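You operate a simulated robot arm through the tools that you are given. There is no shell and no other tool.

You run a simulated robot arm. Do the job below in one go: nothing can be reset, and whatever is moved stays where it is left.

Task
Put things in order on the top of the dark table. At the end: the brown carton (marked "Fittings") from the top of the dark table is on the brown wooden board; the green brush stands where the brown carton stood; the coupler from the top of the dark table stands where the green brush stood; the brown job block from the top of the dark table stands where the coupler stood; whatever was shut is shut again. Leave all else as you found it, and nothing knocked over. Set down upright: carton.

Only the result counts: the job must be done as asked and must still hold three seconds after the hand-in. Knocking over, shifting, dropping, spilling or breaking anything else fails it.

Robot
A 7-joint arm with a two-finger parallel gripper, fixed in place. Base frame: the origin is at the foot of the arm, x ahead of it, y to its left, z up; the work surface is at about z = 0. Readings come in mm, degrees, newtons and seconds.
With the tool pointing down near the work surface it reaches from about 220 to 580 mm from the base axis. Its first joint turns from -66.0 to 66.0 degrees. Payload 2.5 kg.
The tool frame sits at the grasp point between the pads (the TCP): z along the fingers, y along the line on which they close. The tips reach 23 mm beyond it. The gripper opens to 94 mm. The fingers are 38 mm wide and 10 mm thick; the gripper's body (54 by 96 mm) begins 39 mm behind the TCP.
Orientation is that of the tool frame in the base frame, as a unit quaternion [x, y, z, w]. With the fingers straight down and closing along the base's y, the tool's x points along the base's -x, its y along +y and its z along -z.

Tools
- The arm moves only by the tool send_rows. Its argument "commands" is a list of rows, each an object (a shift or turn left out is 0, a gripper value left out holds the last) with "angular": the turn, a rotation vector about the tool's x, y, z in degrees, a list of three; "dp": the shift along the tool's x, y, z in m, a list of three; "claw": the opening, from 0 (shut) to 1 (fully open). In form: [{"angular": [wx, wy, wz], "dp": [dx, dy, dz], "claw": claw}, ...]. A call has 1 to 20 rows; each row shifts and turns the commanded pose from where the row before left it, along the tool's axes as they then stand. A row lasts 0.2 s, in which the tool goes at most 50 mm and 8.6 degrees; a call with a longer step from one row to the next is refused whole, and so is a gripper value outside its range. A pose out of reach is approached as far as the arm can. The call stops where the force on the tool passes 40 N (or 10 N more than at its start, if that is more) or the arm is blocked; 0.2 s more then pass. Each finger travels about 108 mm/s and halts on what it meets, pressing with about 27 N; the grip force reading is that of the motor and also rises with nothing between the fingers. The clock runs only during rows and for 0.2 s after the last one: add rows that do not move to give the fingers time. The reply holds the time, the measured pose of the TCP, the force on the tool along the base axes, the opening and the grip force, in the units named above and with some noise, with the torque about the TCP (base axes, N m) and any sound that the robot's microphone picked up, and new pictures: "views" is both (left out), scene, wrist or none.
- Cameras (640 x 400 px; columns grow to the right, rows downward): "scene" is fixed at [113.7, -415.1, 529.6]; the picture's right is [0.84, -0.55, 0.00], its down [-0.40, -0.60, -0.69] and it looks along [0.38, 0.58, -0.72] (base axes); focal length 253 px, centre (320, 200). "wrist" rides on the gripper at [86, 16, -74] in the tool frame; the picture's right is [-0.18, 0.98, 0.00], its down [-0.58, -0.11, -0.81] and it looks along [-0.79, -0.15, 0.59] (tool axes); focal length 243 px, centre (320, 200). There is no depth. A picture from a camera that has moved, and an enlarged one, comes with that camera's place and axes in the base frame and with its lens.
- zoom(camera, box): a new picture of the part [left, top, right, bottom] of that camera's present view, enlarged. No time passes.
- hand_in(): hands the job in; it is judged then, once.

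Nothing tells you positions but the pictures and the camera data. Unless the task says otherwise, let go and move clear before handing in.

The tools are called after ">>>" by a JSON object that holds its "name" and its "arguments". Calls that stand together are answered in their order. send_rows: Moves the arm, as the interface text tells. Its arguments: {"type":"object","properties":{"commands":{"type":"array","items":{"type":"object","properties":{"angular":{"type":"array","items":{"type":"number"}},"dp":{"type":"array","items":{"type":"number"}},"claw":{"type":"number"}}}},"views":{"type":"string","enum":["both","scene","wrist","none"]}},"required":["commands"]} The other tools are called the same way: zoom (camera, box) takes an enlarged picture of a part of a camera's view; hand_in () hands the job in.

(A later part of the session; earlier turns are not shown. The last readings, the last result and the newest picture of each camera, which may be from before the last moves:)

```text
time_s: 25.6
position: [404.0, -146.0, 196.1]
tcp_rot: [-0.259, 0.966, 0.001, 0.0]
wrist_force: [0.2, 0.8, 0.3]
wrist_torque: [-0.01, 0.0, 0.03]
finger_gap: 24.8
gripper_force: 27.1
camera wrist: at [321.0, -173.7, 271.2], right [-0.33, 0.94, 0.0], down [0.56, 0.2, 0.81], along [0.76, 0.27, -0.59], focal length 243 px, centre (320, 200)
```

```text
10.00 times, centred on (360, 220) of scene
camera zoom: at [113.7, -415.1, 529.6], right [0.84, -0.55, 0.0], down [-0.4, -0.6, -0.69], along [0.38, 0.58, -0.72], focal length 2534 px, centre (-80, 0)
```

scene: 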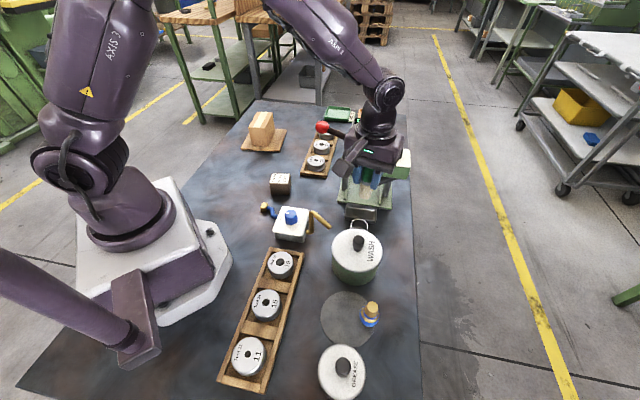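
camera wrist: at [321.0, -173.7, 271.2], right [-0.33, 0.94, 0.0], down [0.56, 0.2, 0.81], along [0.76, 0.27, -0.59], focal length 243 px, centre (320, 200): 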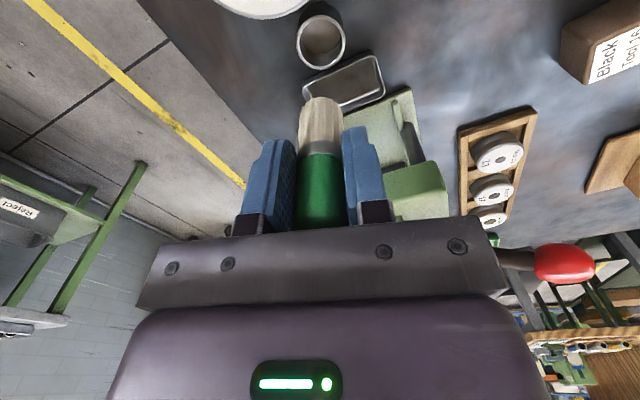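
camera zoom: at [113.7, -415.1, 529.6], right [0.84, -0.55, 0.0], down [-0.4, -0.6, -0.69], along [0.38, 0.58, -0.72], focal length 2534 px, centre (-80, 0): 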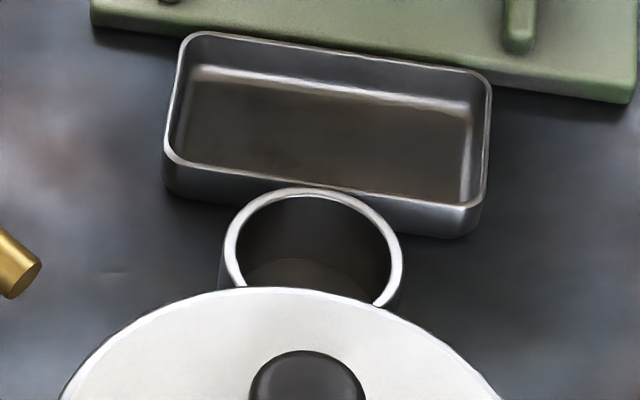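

Cup centre is about (405,-144), inner width ≈37–38 mm. Now I carry the brush to the carton's old spot.

>>> {"name": "send_rows", "arguments": {"commands": [{"dp": [0.013, 0.03495, 0]}, {"dp": [0.013, 0.03495, 0]}, {"dp": [0.013, 0.03495, 0]}, {"dp": [0.013, 0.03495, 0]}, {"dp": [-0.02125, 0.0368, 0]}, {"dp": [-0.02125, 0.0368, 0]}, {"dp": [-0.02125, 0.0368, 0]}, {"dp": [-0.02125, 0.0368, 0]}, {"dp": [0.0021, 0.0387, 0]}, {"dp": [0.0021, 0.0387, 0]}, {"dp": [0.0021, 0.0387, 0]}, {"dp": [0.0021, 0.0387, 0]}, {"dp": [0, 0, 0.03]}, {"dp": [0, 0, 0.03]}, {}, {}]}}

```text
time_s: 29.0
position: [205.1, 250.1, 133.5]
tcp_rot: [-0.261, 0.965, 0.0, -0.001]
wrist_force: [0.6, -0.5, -0.6]
wrist_torque: [0.0, -0.03, 0.04]
finger_gap: 24.8
gripper_force: 27.1
camera wrist: at [120.5, 221.1, 208.5], right [-0.33, 0.94, 0.0], down [0.56, 0.2, 0.81], along [0.76, 0.27, -0.59], focal length 243 px, centre (320, 200)
```

scene: 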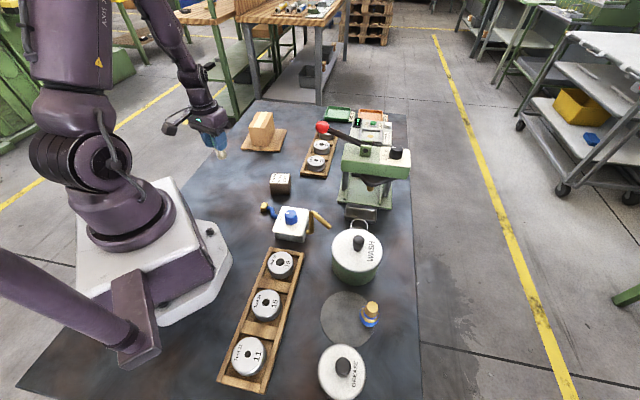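
wrist: 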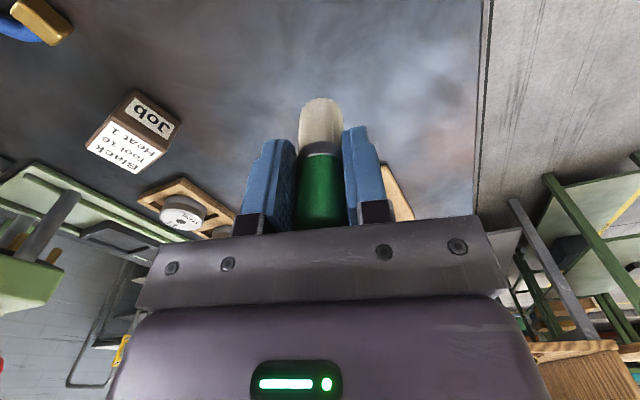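

Over the spot. I'll lower the brush, then creep to contact.

>>> {"name": "send_rows", "arguments": {"commands": [{"dp": [0, 0, 0.025]}, {"dp": [0, 0, 0.025]}, {"dp": [0, 0, 0.016]}, {}, {}]}}

>>> {"name": "zoom", "arguments": {"camera": "scene", "box": [180, 120, 280, 200]}}

```text
time_s: 30.2
position: [204.0, 247.8, 70.1]
tcp_rot: [-0.26, 0.966, 0.0, 0.0]
wrist_force: [-0.3, -0.5, -1.3]
wrist_torque: [0.0, -0.01, 0.0]
finger_gap: 24.6
gripper_force: 27.5
camera wrist: at [121.0, 219.0, 144.6], right [-0.33, 0.94, 0.0], down [0.56, 0.2, 0.81], along [0.76, 0.27, -0.59], focal length 243 px, centre (320, 200)
```

scene: 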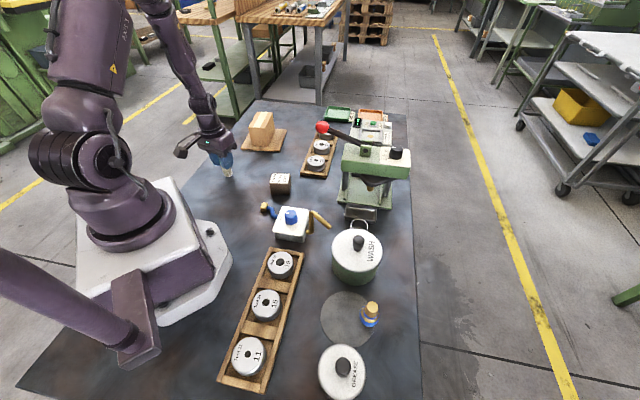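
wrist: 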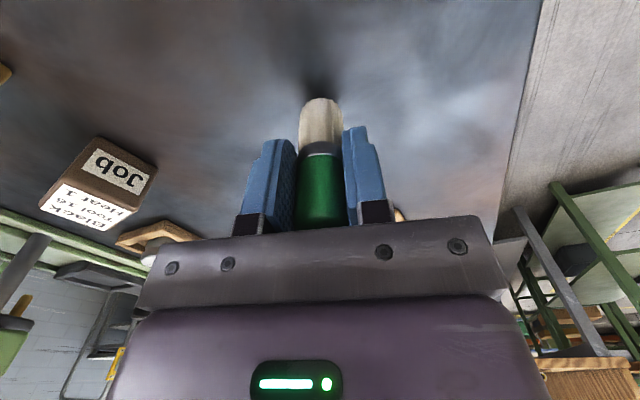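

```text
5.00 times, centred on (230, 160) of scene
camera zoom: at [113.7, -415.1, 529.6], right [0.84, -0.55, 0.0], down [-0.4, -0.6, -0.69], along [0.38, 0.58, -0.72], focal length 1267 px, centre (770, 400)
```

zoom: 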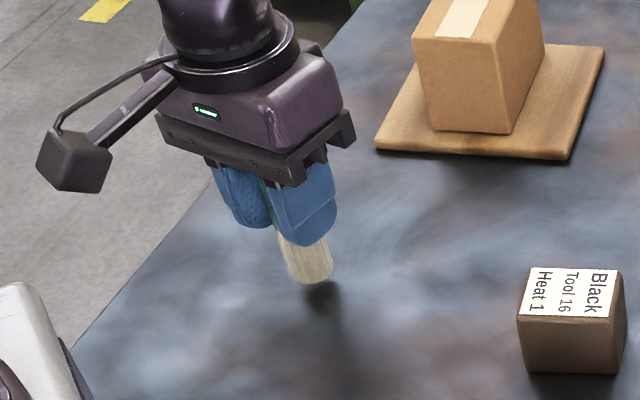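

>>> {"name": "send_rows", "arguments": {"commands": [{"dp": [0, 0, 0.002]}, {"dp": [0, 0, 0.002]}, {"dp": [0, 0, 0.002]}, {}], "views": "none"}}

>>> {"name": "send_rows", "arguments": {"commands": [{"dp": [0, 0, 0.0015]}, {"dp": [0, 0, 0.0015]}, {}], "views": "scene"}}

>>> {"name": "zoom", "arguments": {"camera": "scene", "box": [200, 140, 260, 190]}}

```text
time_s: 31.2
position: [204.8, 249.2, 62.6]
tcp_rot: [-0.26, 0.966, 0.0, 0.0]
wrist_force: [0.0, -0.4, 0.4]
wrist_torque: [0.03, 0.03, 0.02]
finger_gap: 24.7
gripper_force: 26.8
```

```text
time_s: 32.0
position: [202.9, 248.1, 60.4]
tcp_rot: [-0.26, 0.966, 0.0, 0.0]
wrist_force: [-0.1, -0.5, -1.4]
wrist_torque: [0.0, 0.04, 0.01]
finger_gap: 24.7
gripper_force: 26.7
```

scene: 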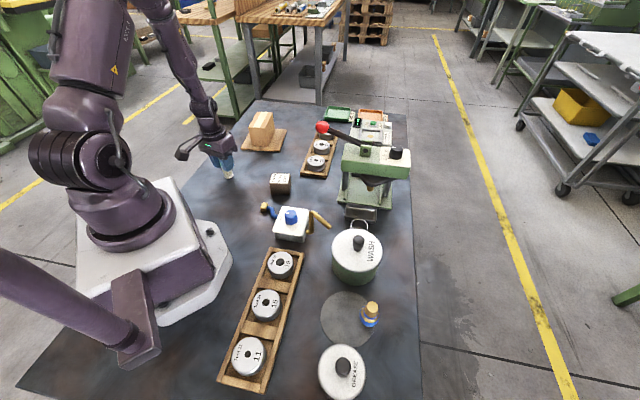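

```text
8.00 times, centred on (230, 165) of scene
camera zoom: at [113.7, -415.1, 529.6], right [0.84, -0.55, 0.0], down [-0.4, -0.6, -0.69], along [0.38, 0.58, -0.72], focal length 2027 px, centre (1040, 480)
```

zoom: 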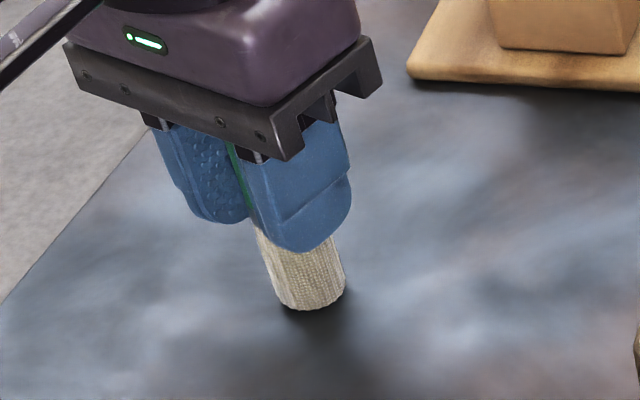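

>>> {"name": "send_rows", "arguments": {"commands": [{"dp": [0, 0, 0.0015]}, {"dp": [0, 0, 0.0015]}, {}], "views": "none"}}

```text
time_s: 32.8
position: [203.5, 249.0, 57.2]
tcp_rot: [-0.259, 0.966, 0.001, 0.0]
wrist_force: [-1.8, -0.8, 26.9]
wrist_torque: [0.05, 0.0, -0.02]
finger_gap: 24.5
gripper_force: 27.0
```

>>> {"name": "send_rows", "arguments": {"commands": [{"dp": [0, 0, -0.0012]}, {}], "views": "none"}}

```text
time_s: 33.4
position: [205.1, 248.3, 58.5]
tcp_rot: [-0.259, 0.966, 0.0, -0.001]
wrist_force: [1.2, 1.7, 4.0]
wrist_torque: [0.14, -0.12, 0.04]
finger_gap: 24.6
gripper_force: 26.6
```

Light contact only. Release gently and rise.

>>> {"name": "send_rows", "arguments": {"commands": [{"claw": 0.28}, {"claw": 0.34}, {"claw": 0.45}, {"claw": 0.6}, {}, {"dp": [0, 0, -0.01]}, {"dp": [0, 0, -0.02]}, {"dp": [0, 0, -0.035]}, {"dp": [0, 0, -0.04]}, {}, {}]}}

>>> {"name": "zoom", "arguments": {"camera": "scene", "box": [190, 120, 270, 190]}}

```text
time_s: 35.8
position: [204.1, 246.4, 162.0]
tcp_rot: [-0.26, 0.966, 0.0, 0.0]
wrist_force: [0.3, -1.3, -0.3]
wrist_torque: [-0.01, -0.01, 0.0]
finger_gap: 56.4
gripper_force: 0.0
camera wrist: at [120.7, 218.1, 237.3], right [-0.33, 0.94, 0.0], down [0.56, 0.2, 0.81], along [0.76, 0.27, -0.59], focal length 243 px, centre (320, 200)
```

scene: 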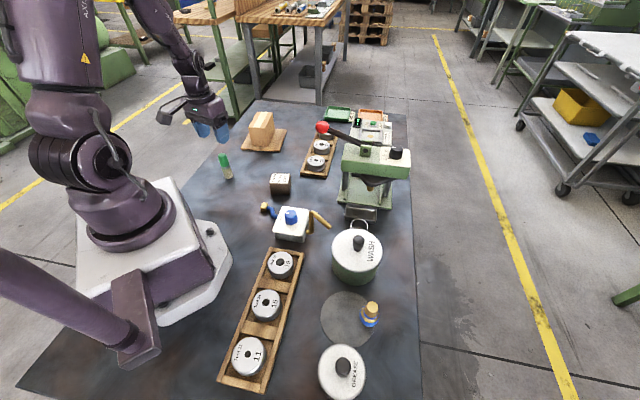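
wrist: 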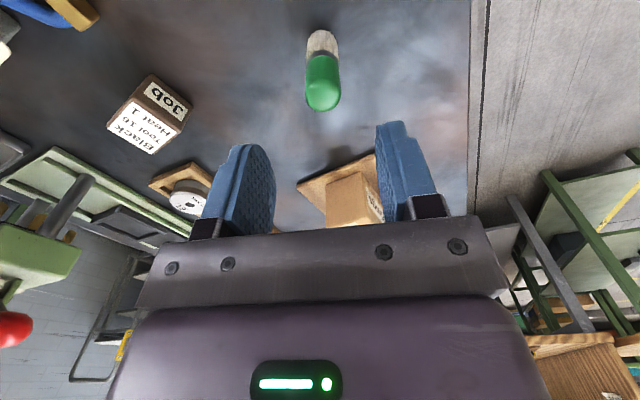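

```text
5.71 times, centred on (230, 155) of scene
camera zoom: at [113.7, -415.1, 529.6], right [0.84, -0.55, 0.0], down [-0.4, -0.6, -0.69], along [0.38, 0.58, -0.72], focal length 1448 px, centre (834, 457)
```

zoom: 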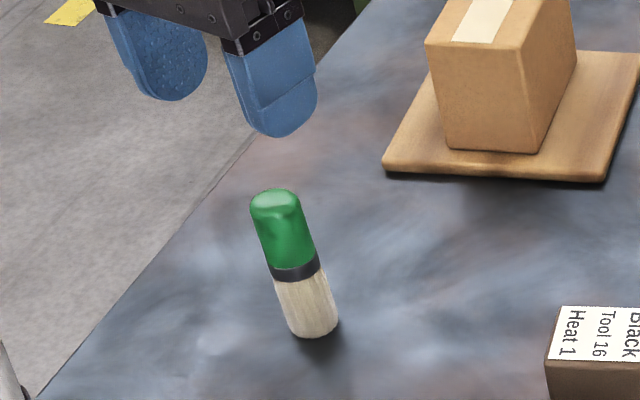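

The brush stands upright on the carton's old place. Next the coupler: I swing over to view it from close by.

>>> {"name": "send_rows", "arguments": {"commands": [{"dp": [0.0017, -0.0349, -0.0147]}, {"dp": [0.0017, -0.0349, -0.0147]}, {"dp": [0.0017, -0.0349, -0.0147]}, {"dp": [0.0017, -0.0349, -0.0147]}, {"dp": [0.0017, -0.0349, -0.0147]}, {"dp": [0.0017, -0.0349, -0.0147]}, {"dp": [0.0231, -0.0367, 0]}, {"dp": [0.0231, -0.0367, 0]}, {"dp": [0.0231, -0.0367, 0]}, {"dp": [0.0231, -0.0367, 0]}, {"dp": [0.0231, -0.0367, 0]}, {"dp": [0.0231, -0.0367, 0]}, {"angular": [0, 0, 7.5]}, {"angular": [0, 0, 7.5]}, {"angular": [0, 0, 7.5]}, {"angular": [0, 0, 7.5]}, {"dp": [0.0117, -0.0333, 0.0167]}, {"dp": [0.0117, -0.0333, 0.0167]}, {"dp": [0.0117, -0.0333, 0.0167]}, {}]}}

>>> {"name": "zoom", "arguments": {"camera": "wrist", "box": [220, 20, 380, 140]}}

>>> {"name": "zoom", "arguments": {"camera": "scene", "box": [210, 90, 310, 200]}}

```text
time_s: 40.0
position: [257.1, -298.4, 203.4]
tcp_rot: [-0.001, 1.0, -0.001, 0.0]
wrist_force: [0.2, -0.7, 0.5]
wrist_torque: [-0.04, -0.01, 0.02]
finger_gap: 56.4
gripper_force: 0.1
camera wrist: at [169.6, -281.9, 278.4], right [0.18, 0.98, 0.0], down [0.58, -0.11, 0.81], along [0.79, -0.15, -0.59], focal length 243 px, centre (320, 200)
```

scene: 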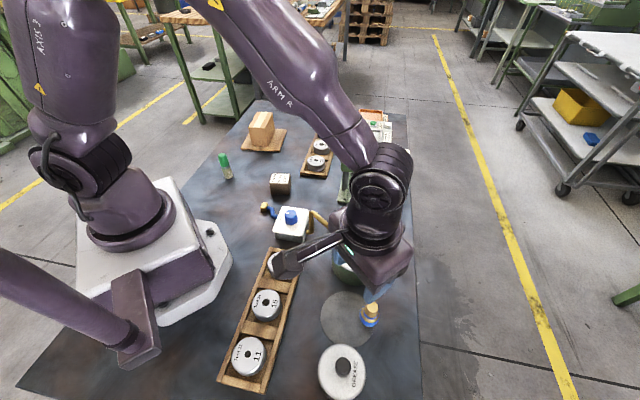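
wrist: 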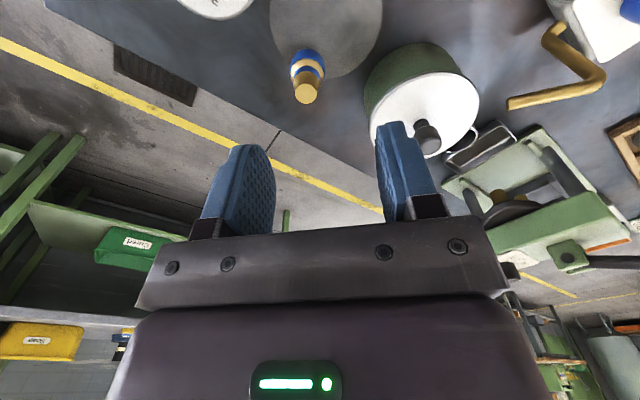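

```text
3.33 times, centred on (300, 80) of wrist
camera zoom: at [169.6, -281.9, 278.4], right [0.18, 0.98, 0.0], down [0.58, -0.11, 0.81], along [0.79, -0.15, -0.59], focal length 809 px, centre (387, 600)
```

zoom: 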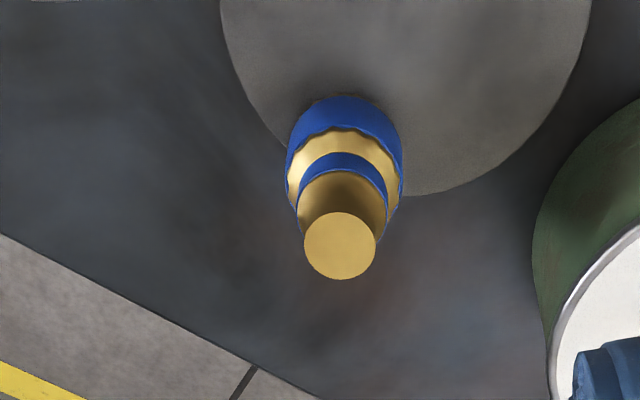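

```text
3.64 times, centred on (260, 145) of scene
camera zoom: at [113.7, -415.1, 529.6], right [0.84, -0.55, 0.0], down [-0.4, -0.6, -0.69], along [0.38, 0.58, -0.72], focal length 922 px, centre (538, 400)
```

zoom: 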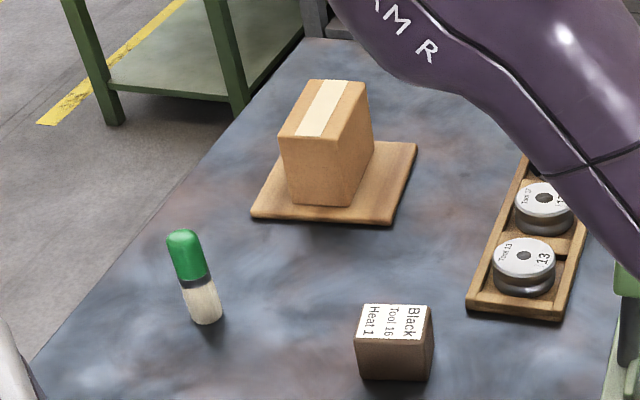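

The coupler stands at about (290,-318), 65 mm tall, max width ~37 mm, with a ~27 mm upper band and a 20 mm cap. I'll move above it and check centring.

>>> {"name": "send_rows", "arguments": {"commands": [{"dp": [-0.011, -0.0065, 0.0311], "claw": 0.75}, {"dp": [-0.011, -0.0065, 0.0311]}, {"dp": [-0.011, -0.0065, 0.0311]}, {}, {}]}}

>>> {"name": "zoom", "arguments": {"camera": "wrist", "box": [240, 40, 400, 180]}}

```text
time_s: 41.2
position: [288.3, -317.5, 105.1]
tcp_rot: [-0.001, 1.0, 0.0, 0.0]
wrist_force: [0.1, -0.6, 0.0]
wrist_torque: [0.02, -0.02, -0.03]
finger_gap: 70.4
gripper_force: 0.1
camera wrist: at [201.5, -300.4, 180.0], right [0.18, 0.98, 0.0], down [0.58, -0.11, 0.81], along [0.79, -0.15, -0.59], focal length 243 px, centre (320, 200)
```

scene: 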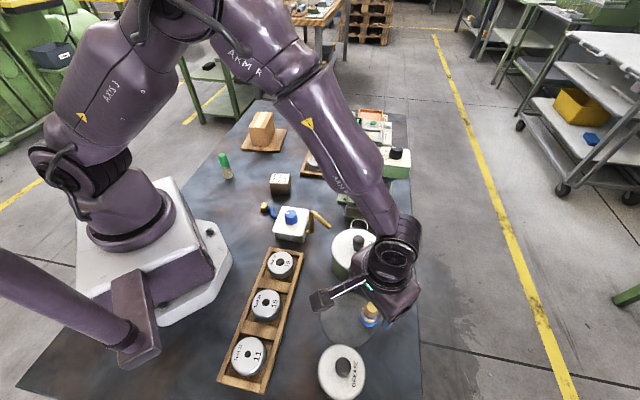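
wrist: 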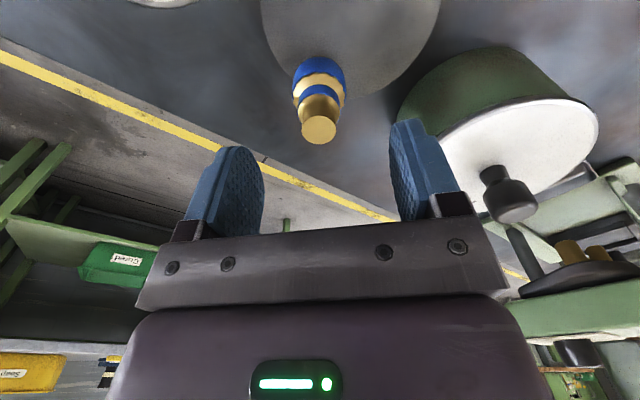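

```text
2.86 times, centred on (320, 110) of wrist
camera zoom: at [201.5, -300.4, 180.0], right [0.18, 0.98, 0.0], down [0.58, -0.11, 0.81], along [0.79, -0.15, -0.59], focal length 693 px, centre (320, 457)
```

zoom: 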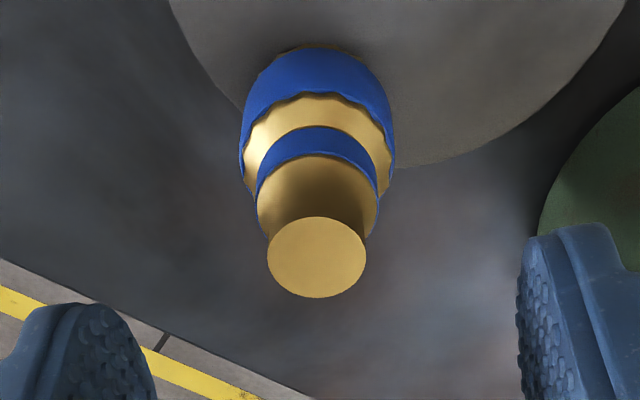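

The coupler is well centred. I'll first close gently on its wide collar to measure its width, then regrip higher.

>>> {"name": "send_rows", "arguments": {"commands": [{"dp": [0, 0, 0.025]}, {"dp": [0, 0, 0.02]}, {"dp": [0, 0, 0.01]}, {}, {"claw": 0.5}, {"claw": 0.44}, {"claw": 0.4}, {"claw": 0.35}, {"claw": 0.35}]}}

>>> {"name": "zoom", "arguments": {"camera": "wrist", "box": [240, 40, 400, 240]}}

>>> {"name": "zoom", "arguments": {"camera": "scene", "box": [320, 270, 420, 350]}}

```text
time_s: 43.2
position: [288.5, -316.6, 51.2]
tcp_rot: [0.0, 1.0, 0.0, 0.0]
wrist_force: [0.3, -1.9, 1.3]
wrist_torque: [-0.06, -0.01, 0.0]
finger_gap: 33.7
gripper_force: 0.8
camera wrist: at [201.7, -299.7, 126.1], right [0.18, 0.98, 0.0], down [0.58, -0.11, 0.81], along [0.79, -0.15, -0.59], focal length 243 px, centre (320, 200)
```

scene: 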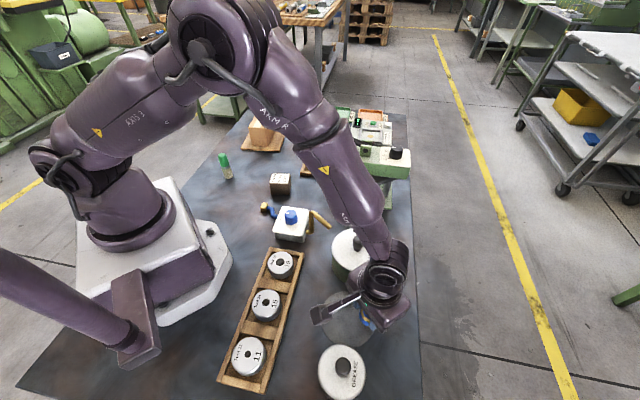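
wrist: 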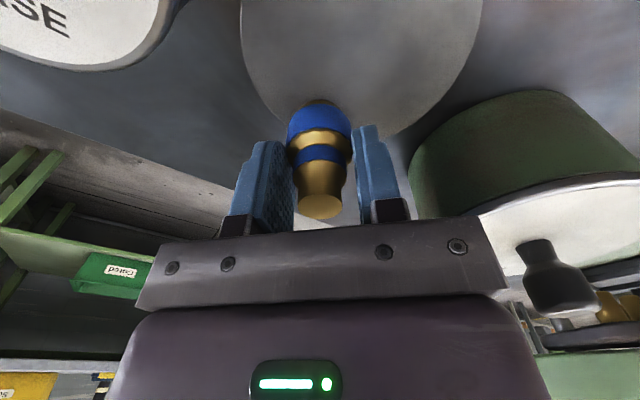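

```text
2.00 times, centred on (320, 140) of wrist
camera zoom: at [201.7, -299.7, 126.1], right [0.18, 0.98, 0.0], down [0.58, -0.11, 0.81], along [0.79, -0.15, -0.59], focal length 485 px, centre (320, 320)
```

zoom: 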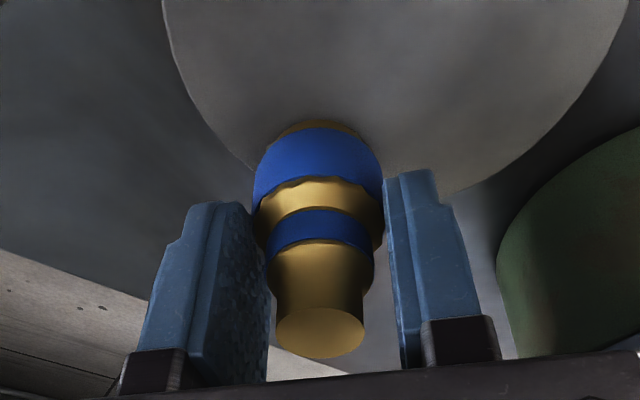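

```text
5.00 times, centred on (370, 310) of scene
camera zoom: at [113.7, -415.1, 529.6], right [0.84, -0.55, 0.0], down [-0.4, -0.6, -0.69], along [0.38, 0.58, -0.72], focal length 1267 px, centre (70, -350)
```

zoom: 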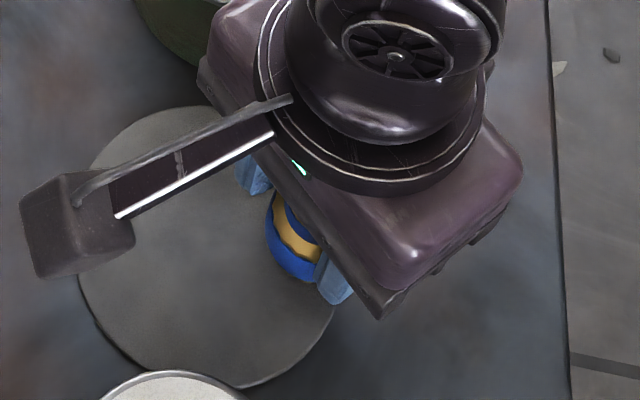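

>>> {"name": "send_rows", "arguments": {"commands": [{"claw": 0.3}, {"claw": 0.25}, {"claw": 0.2}, {}], "views": "wrist"}}

```text
time_s: 44.2
position: [288.5, -316.6, 51.2]
tcp_rot: [-0.001, 1.0, 0.0, 0.0]
wrist_force: [0.4, -2.1, 3.1]
wrist_torque: [-0.08, 0.0, -0.06]
finger_gap: 32.7
gripper_force: 27.2
camera wrist: at [201.7, -299.6, 126.1], right [0.18, 0.98, 0.0], down [0.58, -0.11, 0.81], along [0.79, -0.15, -0.59], focal length 243 px, centre (320, 200)
```

wrist: 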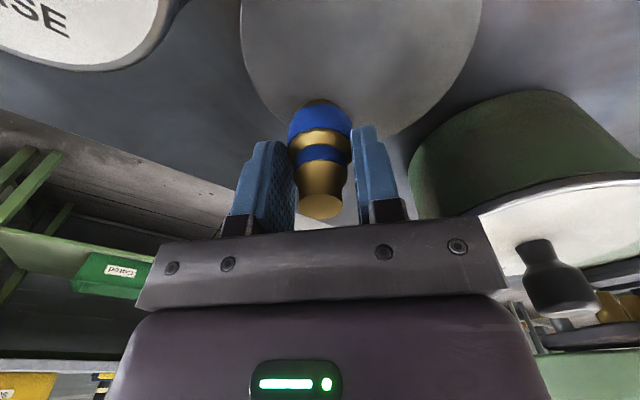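

The collar is only 32.7 mm wide, so it will fit in the cup. I'll open, rise 14 mm and regrip on the narrower upper band so the fingers stay above the cup rim.

>>> {"name": "send_rows", "arguments": {"commands": [{"claw": 0.4}, {"claw": 0.5}, {"claw": 0.5}, {"dp": [0, 0, -0.007]}, {"dp": [0, 0, -0.007]}, {}, {"claw": 0.35}, {"claw": 0.25}, {"claw": 0.15}, {"claw": 0.1}, {"claw": 0.1}]}}

>>> {"name": "zoom", "arguments": {"camera": "wrist", "box": [240, 40, 400, 240]}}

```text
time_s: 46.6
position: [289.0, -317.4, 67.0]
tcp_rot: [-0.001, 1.0, 0.0, 0.0]
wrist_force: [-1.8, 3.6, 5.8]
wrist_torque: [0.07, 0.1, -0.01]
finger_gap: 32.6
gripper_force: 26.9
camera wrist: at [201.7, -300.4, 141.2], right [0.18, 0.98, 0.0], down [0.58, -0.11, 0.81], along [0.79, -0.15, -0.59], focal length 243 px, centre (320, 200)
```

scene: 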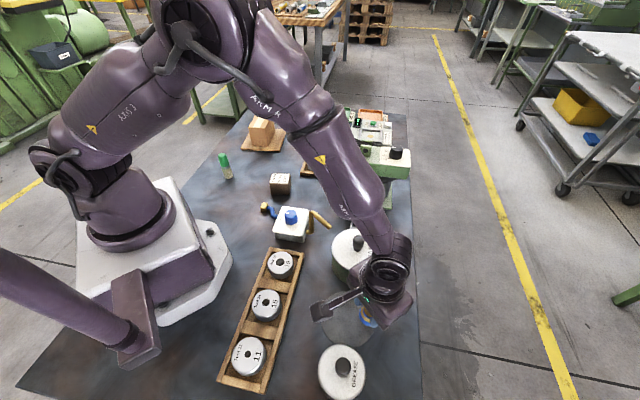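
wrist: 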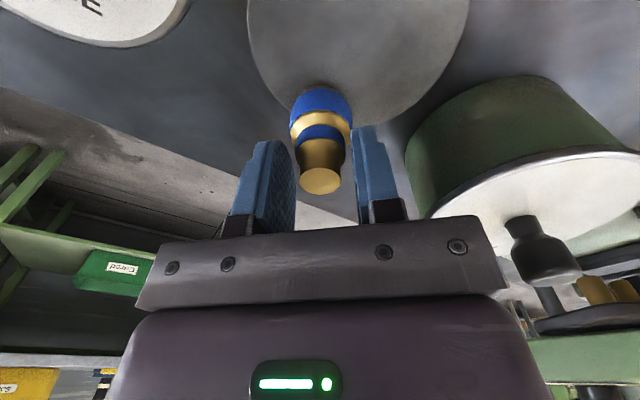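

```text
2.00 times, centred on (320, 140) of wrist
camera zoom: at [201.7, -300.4, 141.2], right [0.18, 0.98, 0.0], down [0.58, -0.11, 0.81], along [0.79, -0.15, -0.59], focal length 485 px, centre (320, 320)
```

zoom: 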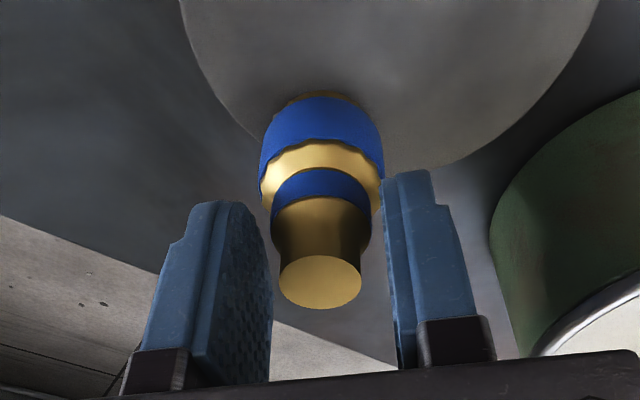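

The gap is still 32.6 mm here, so the graspable shape is wide higher up too. I'll try once more a bit higher for better rim clearance.

>>> {"name": "send_rows", "arguments": {"commands": [{"claw": 0.4}, {"claw": 0.5}, {"claw": 0.5}, {"dp": [0, 0, -0.006]}, {}, {"claw": 0.35}, {"claw": 0.25}, {"claw": 0.15}, {"claw": 0.1}, {"claw": 0.1}]}}

>>> {"name": "zoom", "arguments": {"camera": "wrist", "box": [240, 40, 400, 240]}}

```text
time_s: 48.8
position: [289.1, -317.1, 73.0]
tcp_rot: [0.0, 1.0, 0.0, 0.0]
wrist_force: [0.0, 0.4, -0.5]
wrist_torque: [-0.01, -0.02, 0.0]
finger_gap: 19.1
gripper_force: 27.2
camera wrist: at [201.4, -300.8, 147.3], right [0.18, 0.98, 0.0], down [0.58, -0.11, 0.81], along [0.79, -0.15, -0.59], focal length 243 px, centre (320, 200)
```

scene: 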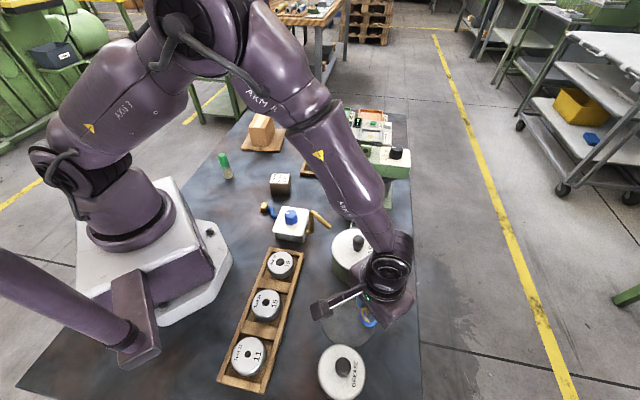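
wrist: 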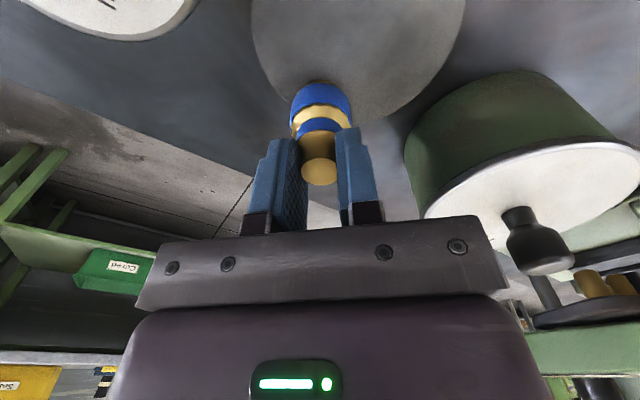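

```text
2.00 times, centred on (320, 140) of wrist
camera zoom: at [201.4, -300.8, 147.3], right [0.18, 0.98, 0.0], down [0.58, -0.11, 0.81], along [0.79, -0.15, -0.59], focal length 485 px, centre (320, 320)
```

zoom: 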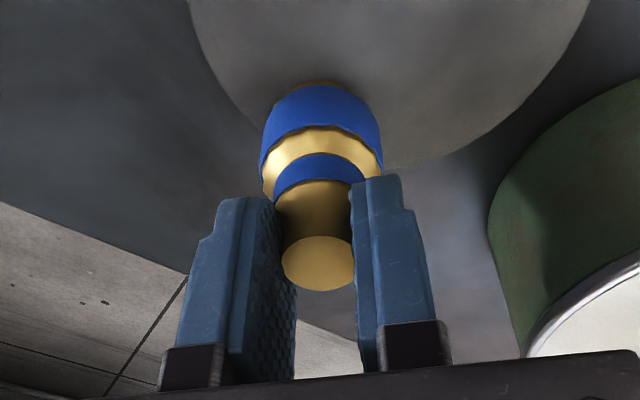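

Now gripping the 19 mm cap cleanly with tips at z≈50, which is ideal. Lift, turn, and carry over the pot to above the cup.

>>> {"name": "send_rows", "arguments": {"commands": [{"dp": [0, 0, -0.01]}, {"dp": [0, 0, -0.03]}, {"dp": [0, 0, -0.045]}, {"dp": [0, 0, -0.045]}, {"angular": [0, 0, -7.5]}, {"angular": [0, 0, -7.5]}, {"angular": [0, 0, -7.5]}, {"angular": [0, 0, -7.5]}, {"dp": [-0.03115, 0.01527, 0]}, {"dp": [-0.03115, 0.01527, 0]}, {"dp": [-0.03115, 0.01527, 0]}, {"dp": [-0.03115, 0.01527, 0]}, {"dp": [-0.03115, 0.01527, 0]}, {"dp": [-0.03115, 0.01527, 0]}, {}, {}]}}

>>> {"name": "zoom", "arguments": {"camera": "wrist", "box": [240, 0, 400, 220]}}

>>> {"name": "zoom", "arguments": {"camera": "scene", "box": [310, 110, 430, 250]}}

```text
time_s: 52.2
position: [405.8, -143.6, 204.9]
tcp_rot: [-0.26, 0.966, 0.0, -0.001]
wrist_force: [0.2, -0.9, -1.3]
wrist_torque: [-0.01, 0.02, -0.01]
finger_gap: 19.0
gripper_force: 27.0
camera wrist: at [322.5, -172.4, 278.6], right [-0.33, 0.94, 0.0], down [0.56, 0.2, 0.81], along [0.76, 0.27, -0.59], focal length 243 px, centre (320, 200)
```

scene: 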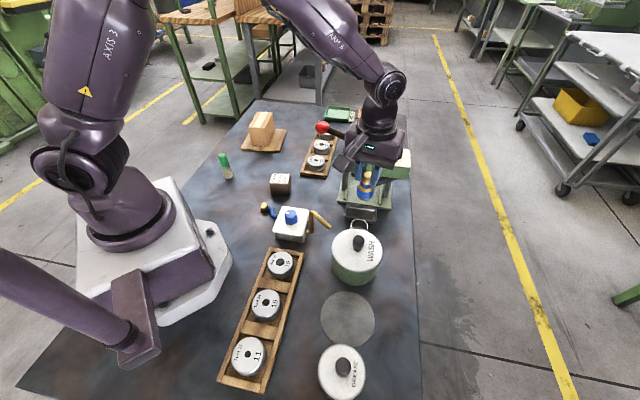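
wrist: 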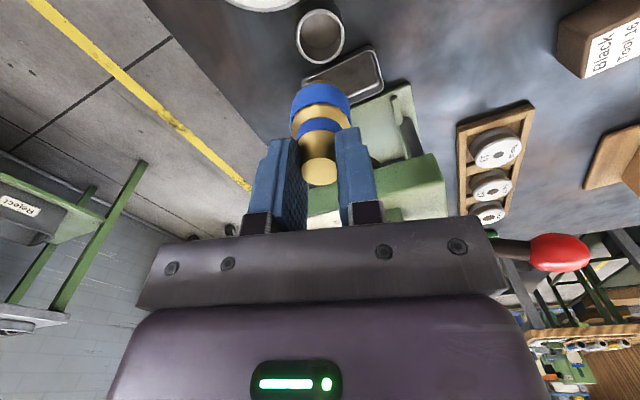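

```text
1.82 times, centred on (320, 110) of wrist
camera zoom: at [322.5, -172.4, 278.6], right [-0.33, 0.94, 0.0], down [0.56, 0.2, 0.81], along [0.76, 0.27, -0.59], focal length 441 px, centre (320, 364)
```

zoom: 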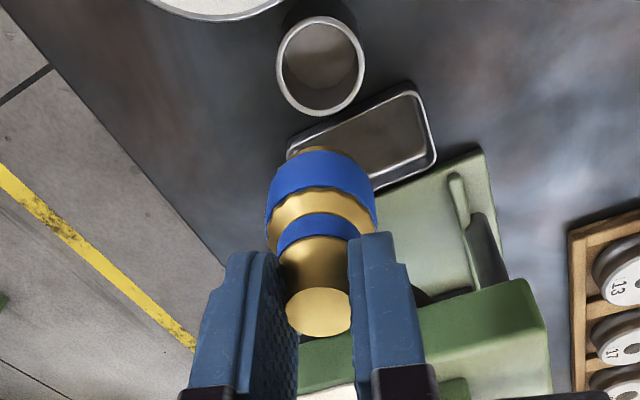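

```text
2.86 times, centred on (370, 180) of scene
camera zoom: at [113.8, -415.1, 529.6], right [0.84, -0.55, 0.0], down [-0.4, -0.6, -0.69], along [0.38, 0.58, -0.72], focal length 724 px, centre (177, 257)
```

zoom: 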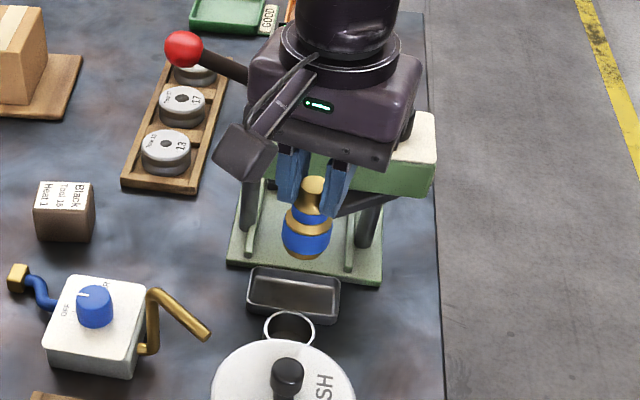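

The coupler hangs upright and lines up with the cup in the wrist view. I'll lower to just above the rim and check again.

>>> {"name": "send_rows", "arguments": {"commands": [{"dp": [0, 0, 0.03]}, {"dp": [0, 0, 0.03]}, {"dp": [0, 0, 0.022]}, {}, {}]}}

>>> {"name": "zoom", "arguments": {"camera": "wrist", "box": [260, 40, 380, 190]}}

>>> {"name": "zoom", "arguments": {"camera": "scene", "box": [330, 170, 400, 240]}}

```text
time_s: 53.4
position: [406.6, -146.0, 122.2]
tcp_rot: [-0.26, 0.966, 0.0, 0.0]
wrist_force: [-0.5, 0.6, -2.5]
wrist_torque: [0.02, 0.02, 0.06]
finger_gap: 19.3
gripper_force: 27.2
camera wrist: at [322.4, -174.0, 196.7], right [-0.33, 0.94, 0.0], down [0.56, 0.2, 0.81], along [0.76, 0.27, -0.59], focal length 243 px, centre (320, 200)
```

scene: 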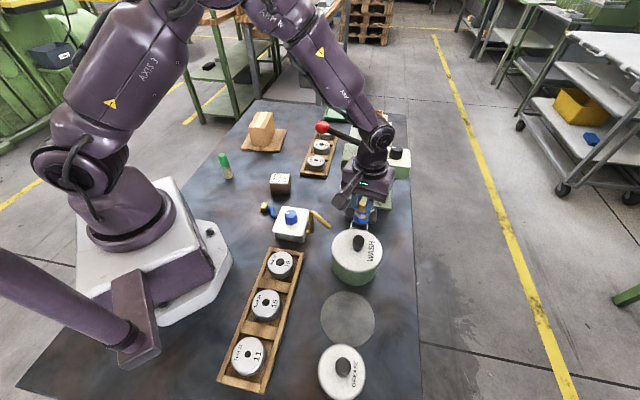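
wrist: 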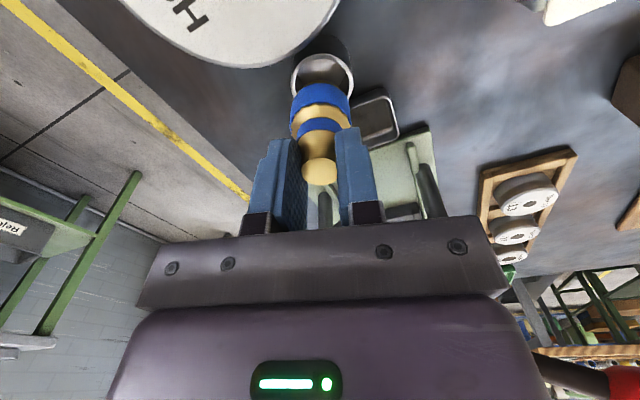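

```text
2.67 times, centred on (320, 115) of wrist
camera zoom: at [322.4, -174.0, 196.7], right [-0.33, 0.94, 0.0], down [0.56, 0.2, 0.81], along [0.76, 0.27, -0.59], focal length 647 px, centre (320, 427)
```

zoom: 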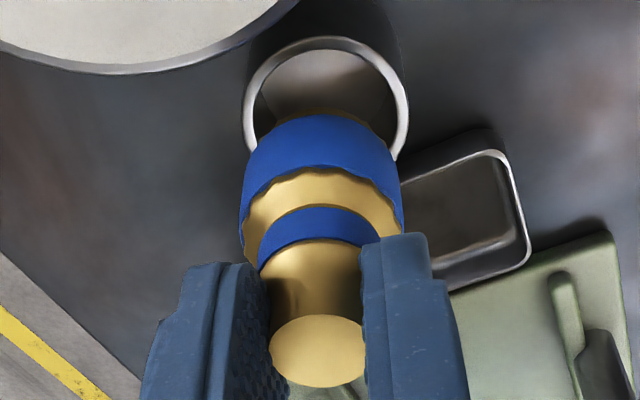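

```text
5.71 times, centred on (365, 205) of scene
camera zoom: at [113.7, -415.1, 529.6], right [0.84, -0.55, 0.0], down [-0.4, -0.6, -0.69], along [0.38, 0.58, -0.72], focal length 1448 px, centre (63, 171)
```

zoom: 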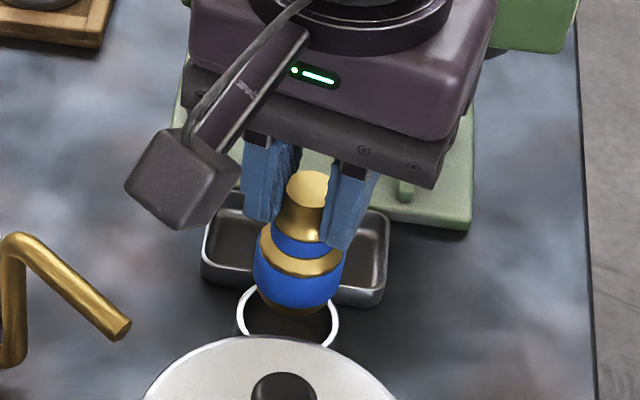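

Nearly aligned; I'll nudge under 1 mm, then lower into the cup in steps watching the force.

>>> {"name": "send_rows", "arguments": {"commands": [{"dp": [-0.0008, 0.0004, 0.006]}, {"dp": [0, 0, 0.006]}, {"dp": [0, 0, 0.004]}, {"dp": [0, 0, 0.003]}, {"dp": [0, 0, 0.002]}, {}]}}

>>> {"name": "zoom", "arguments": {"camera": "wrist", "box": [260, 40, 380, 190]}}

>>> {"name": "zoom", "arguments": {"camera": "scene", "box": [330, 170, 400, 240]}}

```text
time_s: 54.8
position: [405.8, -143.7, 100.9]
tcp_rot: [-0.26, 0.966, 0.0, 0.001]
wrist_force: [-1.9, 0.1, 5.7]
wrist_torque: [0.0, 0.24, -0.01]
finger_gap: 19.0
gripper_force: 27.0
camera wrist: at [322.3, -171.9, 175.1], right [-0.33, 0.94, 0.0], down [0.56, 0.2, 0.81], along [0.76, 0.27, -0.59], focal length 243 px, centre (320, 200)
```

scene: 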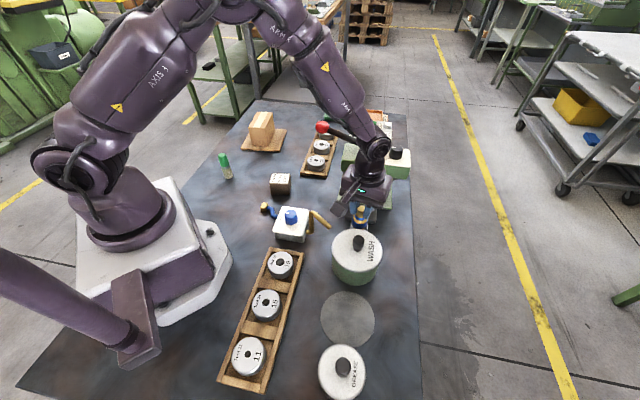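
wrist: 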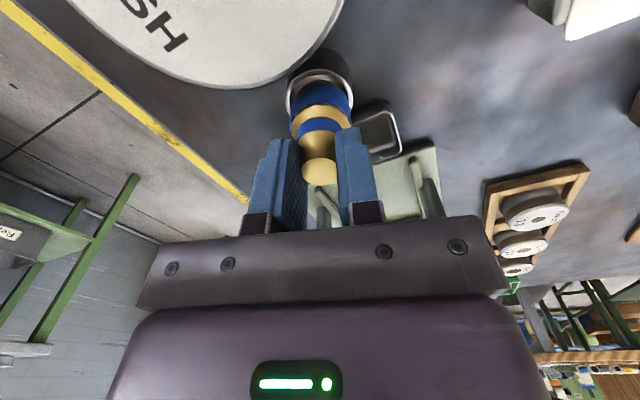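

```text
2.67 times, centred on (320, 115) of wrist
camera zoom: at [322.3, -171.9, 175.1], right [-0.33, 0.94, 0.0], down [0.56, 0.2, 0.81], along [0.76, 0.27, -0.59], focal length 647 px, centre (320, 427)
```

zoom: 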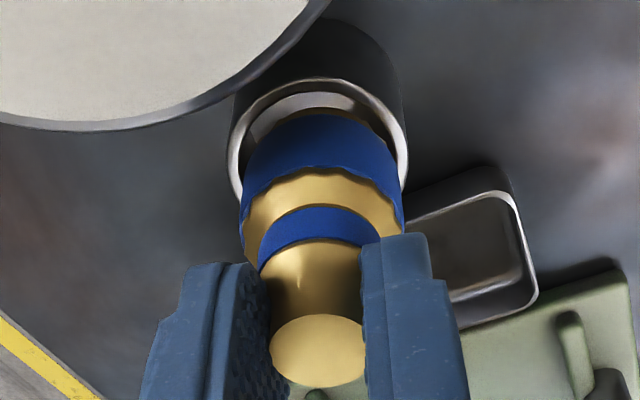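

```text
5.71 times, centred on (365, 205) of scene
camera zoom: at [113.7, -415.1, 529.6], right [0.84, -0.55, 0.0], down [-0.4, -0.6, -0.69], along [0.38, 0.58, -0.72], focal length 1448 px, centre (63, 171)
```

zoom: 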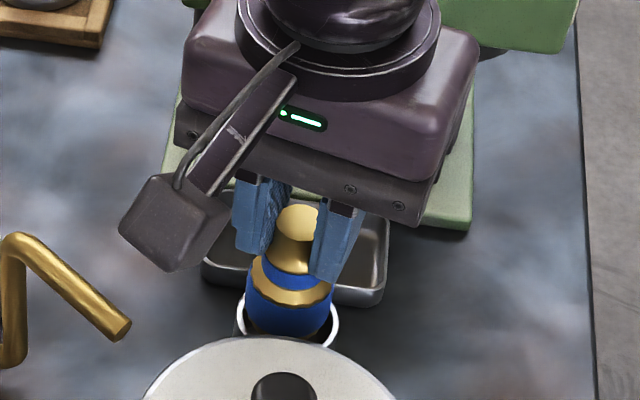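

Slight contact on the near side of the rim. I'll back up 3 mm, shift about 1 mm away from the contact and try again.

>>> {"name": "send_rows", "arguments": {"commands": [{"dp": [0, 0, -0.003]}, {"dp": [-0.0008, -0.0007, 0]}, {}, {"dp": [0, 0, 0.002]}, {"dp": [0, 0, 0.002]}, {"dp": [0, 0, 0.001]}, {}], "views": "none"}}

```text
time_s: 56.4
position: [405.5, -142.9, 96.9]
tcp_rot: [-0.259, 0.966, 0.0, 0.0]
wrist_force: [-0.2, -0.4, -1.0]
wrist_torque: [-0.04, 0.01, 0.02]
finger_gap: 18.7
gripper_force: 27.0
```

Free now. Continue lowering.

>>> {"name": "send_rows", "arguments": {"commands": [{"dp": [0, 0, 0.002]}, {"dp": [0, 0, 0.002]}, {"dp": [0, 0, 0.002]}, {}], "views": "none"}}

```text
time_s: 57.4
position: [406.2, -143.1, 91.5]
tcp_rot: [-0.26, 0.966, 0.0, 0.0]
wrist_force: [0.4, 0.4, -1.3]
wrist_torque: [-0.02, -0.01, -0.01]
finger_gap: 19.1
gripper_force: 26.8
```

>>> {"name": "send_rows", "arguments": {"commands": [{"dp": [0, 0, 0.002]}, {"dp": [0, 0, 0.002]}, {"dp": [0, 0, 0.002]}, {}], "views": "both"}}

>>> {"name": "zoom", "arguments": {"camera": "wrist", "box": [260, 40, 380, 190]}}

```text
time_s: 58.4
position: [407.5, -143.9, 86.4]
tcp_rot: [-0.261, 0.965, 0.0, 0.0]
wrist_force: [-0.6, -0.2, -1.5]
wrist_torque: [0.02, -0.02, -0.04]
finger_gap: 18.8
gripper_force: 26.8
camera wrist: at [323.1, -172.2, 160.7], right [-0.33, 0.94, 0.0], down [0.56, 0.2, 0.81], along [0.76, 0.27, -0.59], focal length 243 px, centre (320, 200)
```

scene: 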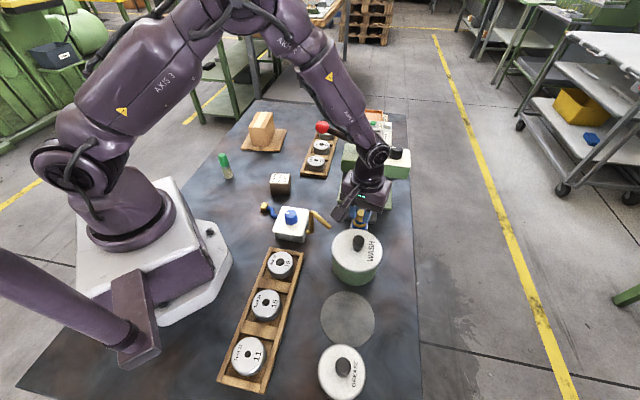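
wrist: 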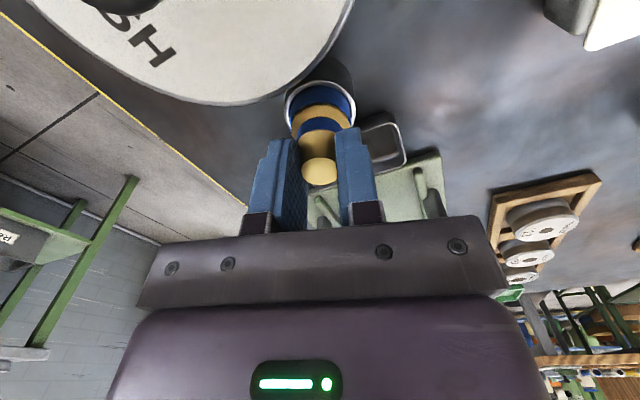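

```text
2.67 times, centred on (320, 115) of wrist
camera zoom: at [323.1, -172.2, 160.7], right [-0.33, 0.94, 0.0], down [0.56, 0.2, 0.81], along [0.76, 0.27, -0.59], focal length 647 px, centre (320, 427)
```

zoom: 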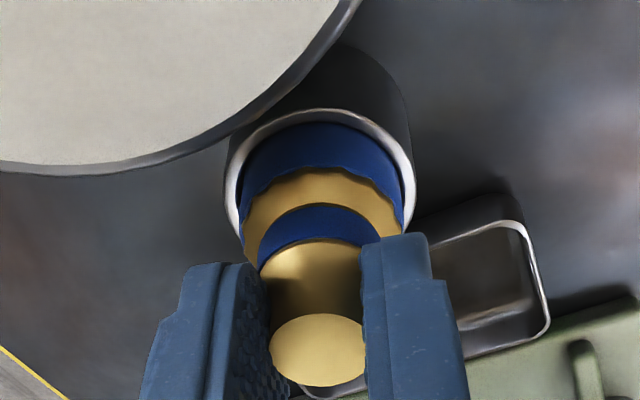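

The coupler is sliding inside the cup without force. Continue to the floor.

>>> {"name": "send_rows", "arguments": {"commands": [{"dp": [0, 0, 0.002]}, {"dp": [0, 0, 0.002]}, {"dp": [0, 0, 0.002]}, {}], "views": "none"}}

>>> {"name": "send_rows", "arguments": {"commands": [{"dp": [0, 0, 0.0015]}, {"dp": [0, 0, 0.0015]}, {}], "views": "none"}}

```text
time_s: 59.4
position: [406.6, -143.9, 79.7]
tcp_rot: [-0.26, 0.966, 0.0, 0.001]
wrist_force: [-0.4, -0.1, -1.7]
wrist_torque: [0.03, 0.05, 0.0]
finger_gap: 19.2
gripper_force: 26.5
```

```text
time_s: 60.2
position: [406.3, -144.3, 76.7]
tcp_rot: [-0.26, 0.966, 0.0, 0.0]
wrist_force: [0.1, -1.1, -1.1]
wrist_torque: [0.02, -0.03, 0.02]
finger_gap: 18.9
gripper_force: 27.3
```

>>> {"name": "send_rows", "arguments": {"commands": [{"dp": [0, 0, 0.0012]}, {"dp": [0, 0, 0.0012]}, {}], "views": "none"}}

```text
time_s: 61.0
position: [406.8, -142.7, 74.4]
tcp_rot: [-0.259, 0.966, 0.001, 0.0]
wrist_force: [-0.2, 0.3, -1.7]
wrist_torque: [-0.02, 0.01, 0.04]
finger_gap: 18.8
gripper_force: 26.9
```

>>> {"name": "send_rows", "arguments": {"commands": [{"dp": [0, 0, 0.001]}, {"dp": [0, 0, 0.001]}, {}], "views": "none"}}

```text
time_s: 61.8
position: [406.8, -144.1, 74.1]
tcp_rot: [-0.259, 0.966, 0.0, 0.001]
wrist_force: [-5.7, 1.0, 23.9]
wrist_torque: [0.22, 0.28, 0.04]
finger_gap: 19.1
gripper_force: 26.7
```

Floor contact. Ease up ~1 mm, release gently (fingers stay above the pot-free zone), and rise.

>>> {"name": "send_rows", "arguments": {"commands": [{"dp": [0, 0, -0.0011]}, {}, {"claw": 0.23}, {"claw": 0.3}, {"claw": 0.4}, {}, {"dp": [0, 0, -0.01]}, {"dp": [0, 0, -0.02]}, {"dp": [0, 0, -0.04]}, {"dp": [0, 0, -0.04]}, {"dp": [0, 0, -0.03]}, {}]}}

>>> {"name": "zoom", "arguments": {"camera": "wrist", "box": [260, 0, 380, 120]}}

>>> {"name": "zoom", "arguments": {"camera": "scene", "box": [310, 160, 410, 250]}}

```text
time_s: 64.4
position: [405.8, -141.3, 213.6]
tcp_rot: [-0.26, 0.966, 0.0, 0.0]
wrist_force: [-0.4, 0.3, 0.4]
wrist_torque: [-0.01, 0.0, 0.02]
finger_gap: 37.7
gripper_force: 0.0
camera wrist: at [322.4, -170.2, 288.0], right [-0.33, 0.94, 0.0], down [0.56, 0.2, 0.81], along [0.76, 0.27, -0.59], focal length 243 px, centre (320, 200)
```

scene: 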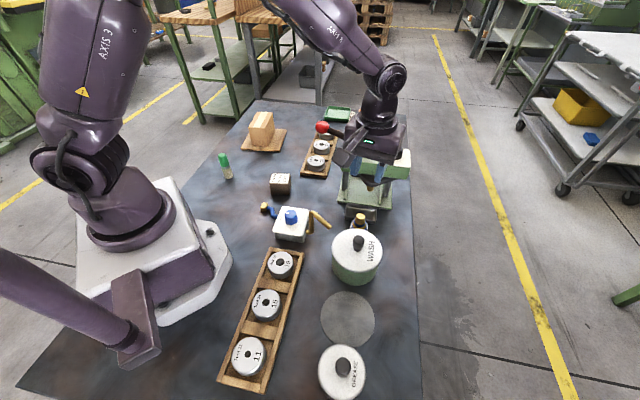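
wrist: 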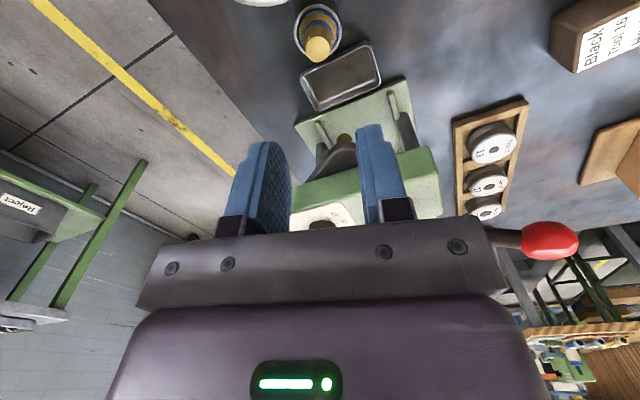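

```text
3.33 times, centred on (320, 60) of wrist
camera zoom: at [322.4, -170.2, 288.0], right [-0.33, 0.94, 0.0], down [0.56, 0.2, 0.81], along [0.76, 0.27, -0.59], focal length 809 px, centre (320, 667)
```

zoom: 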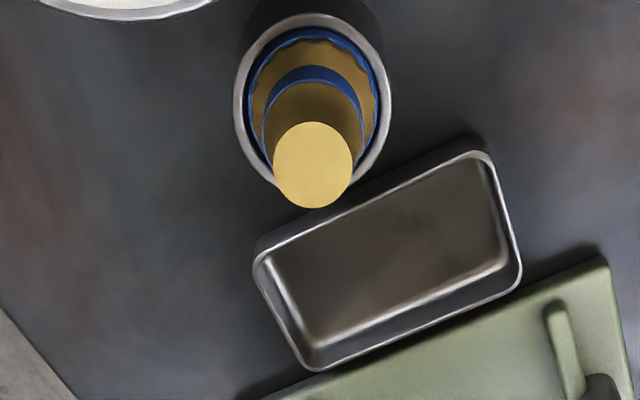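

```text
4.44 times, centred on (360, 205) of scene
camera zoom: at [113.7, -415.1, 529.6], right [0.84, -0.55, 0.0], down [-0.4, -0.6, -0.69], along [0.38, 0.58, -0.72], focal length 1126 px, centre (142, 178)
```

zoom: 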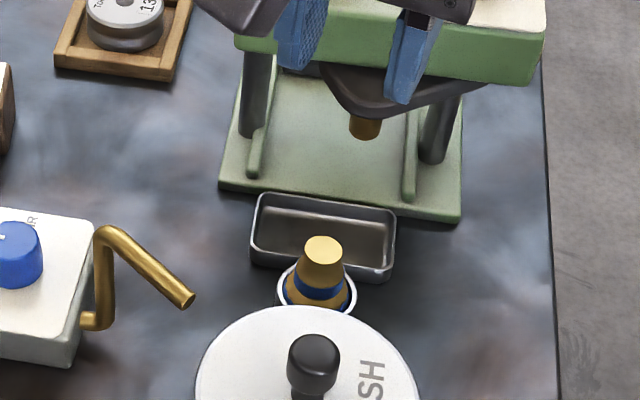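

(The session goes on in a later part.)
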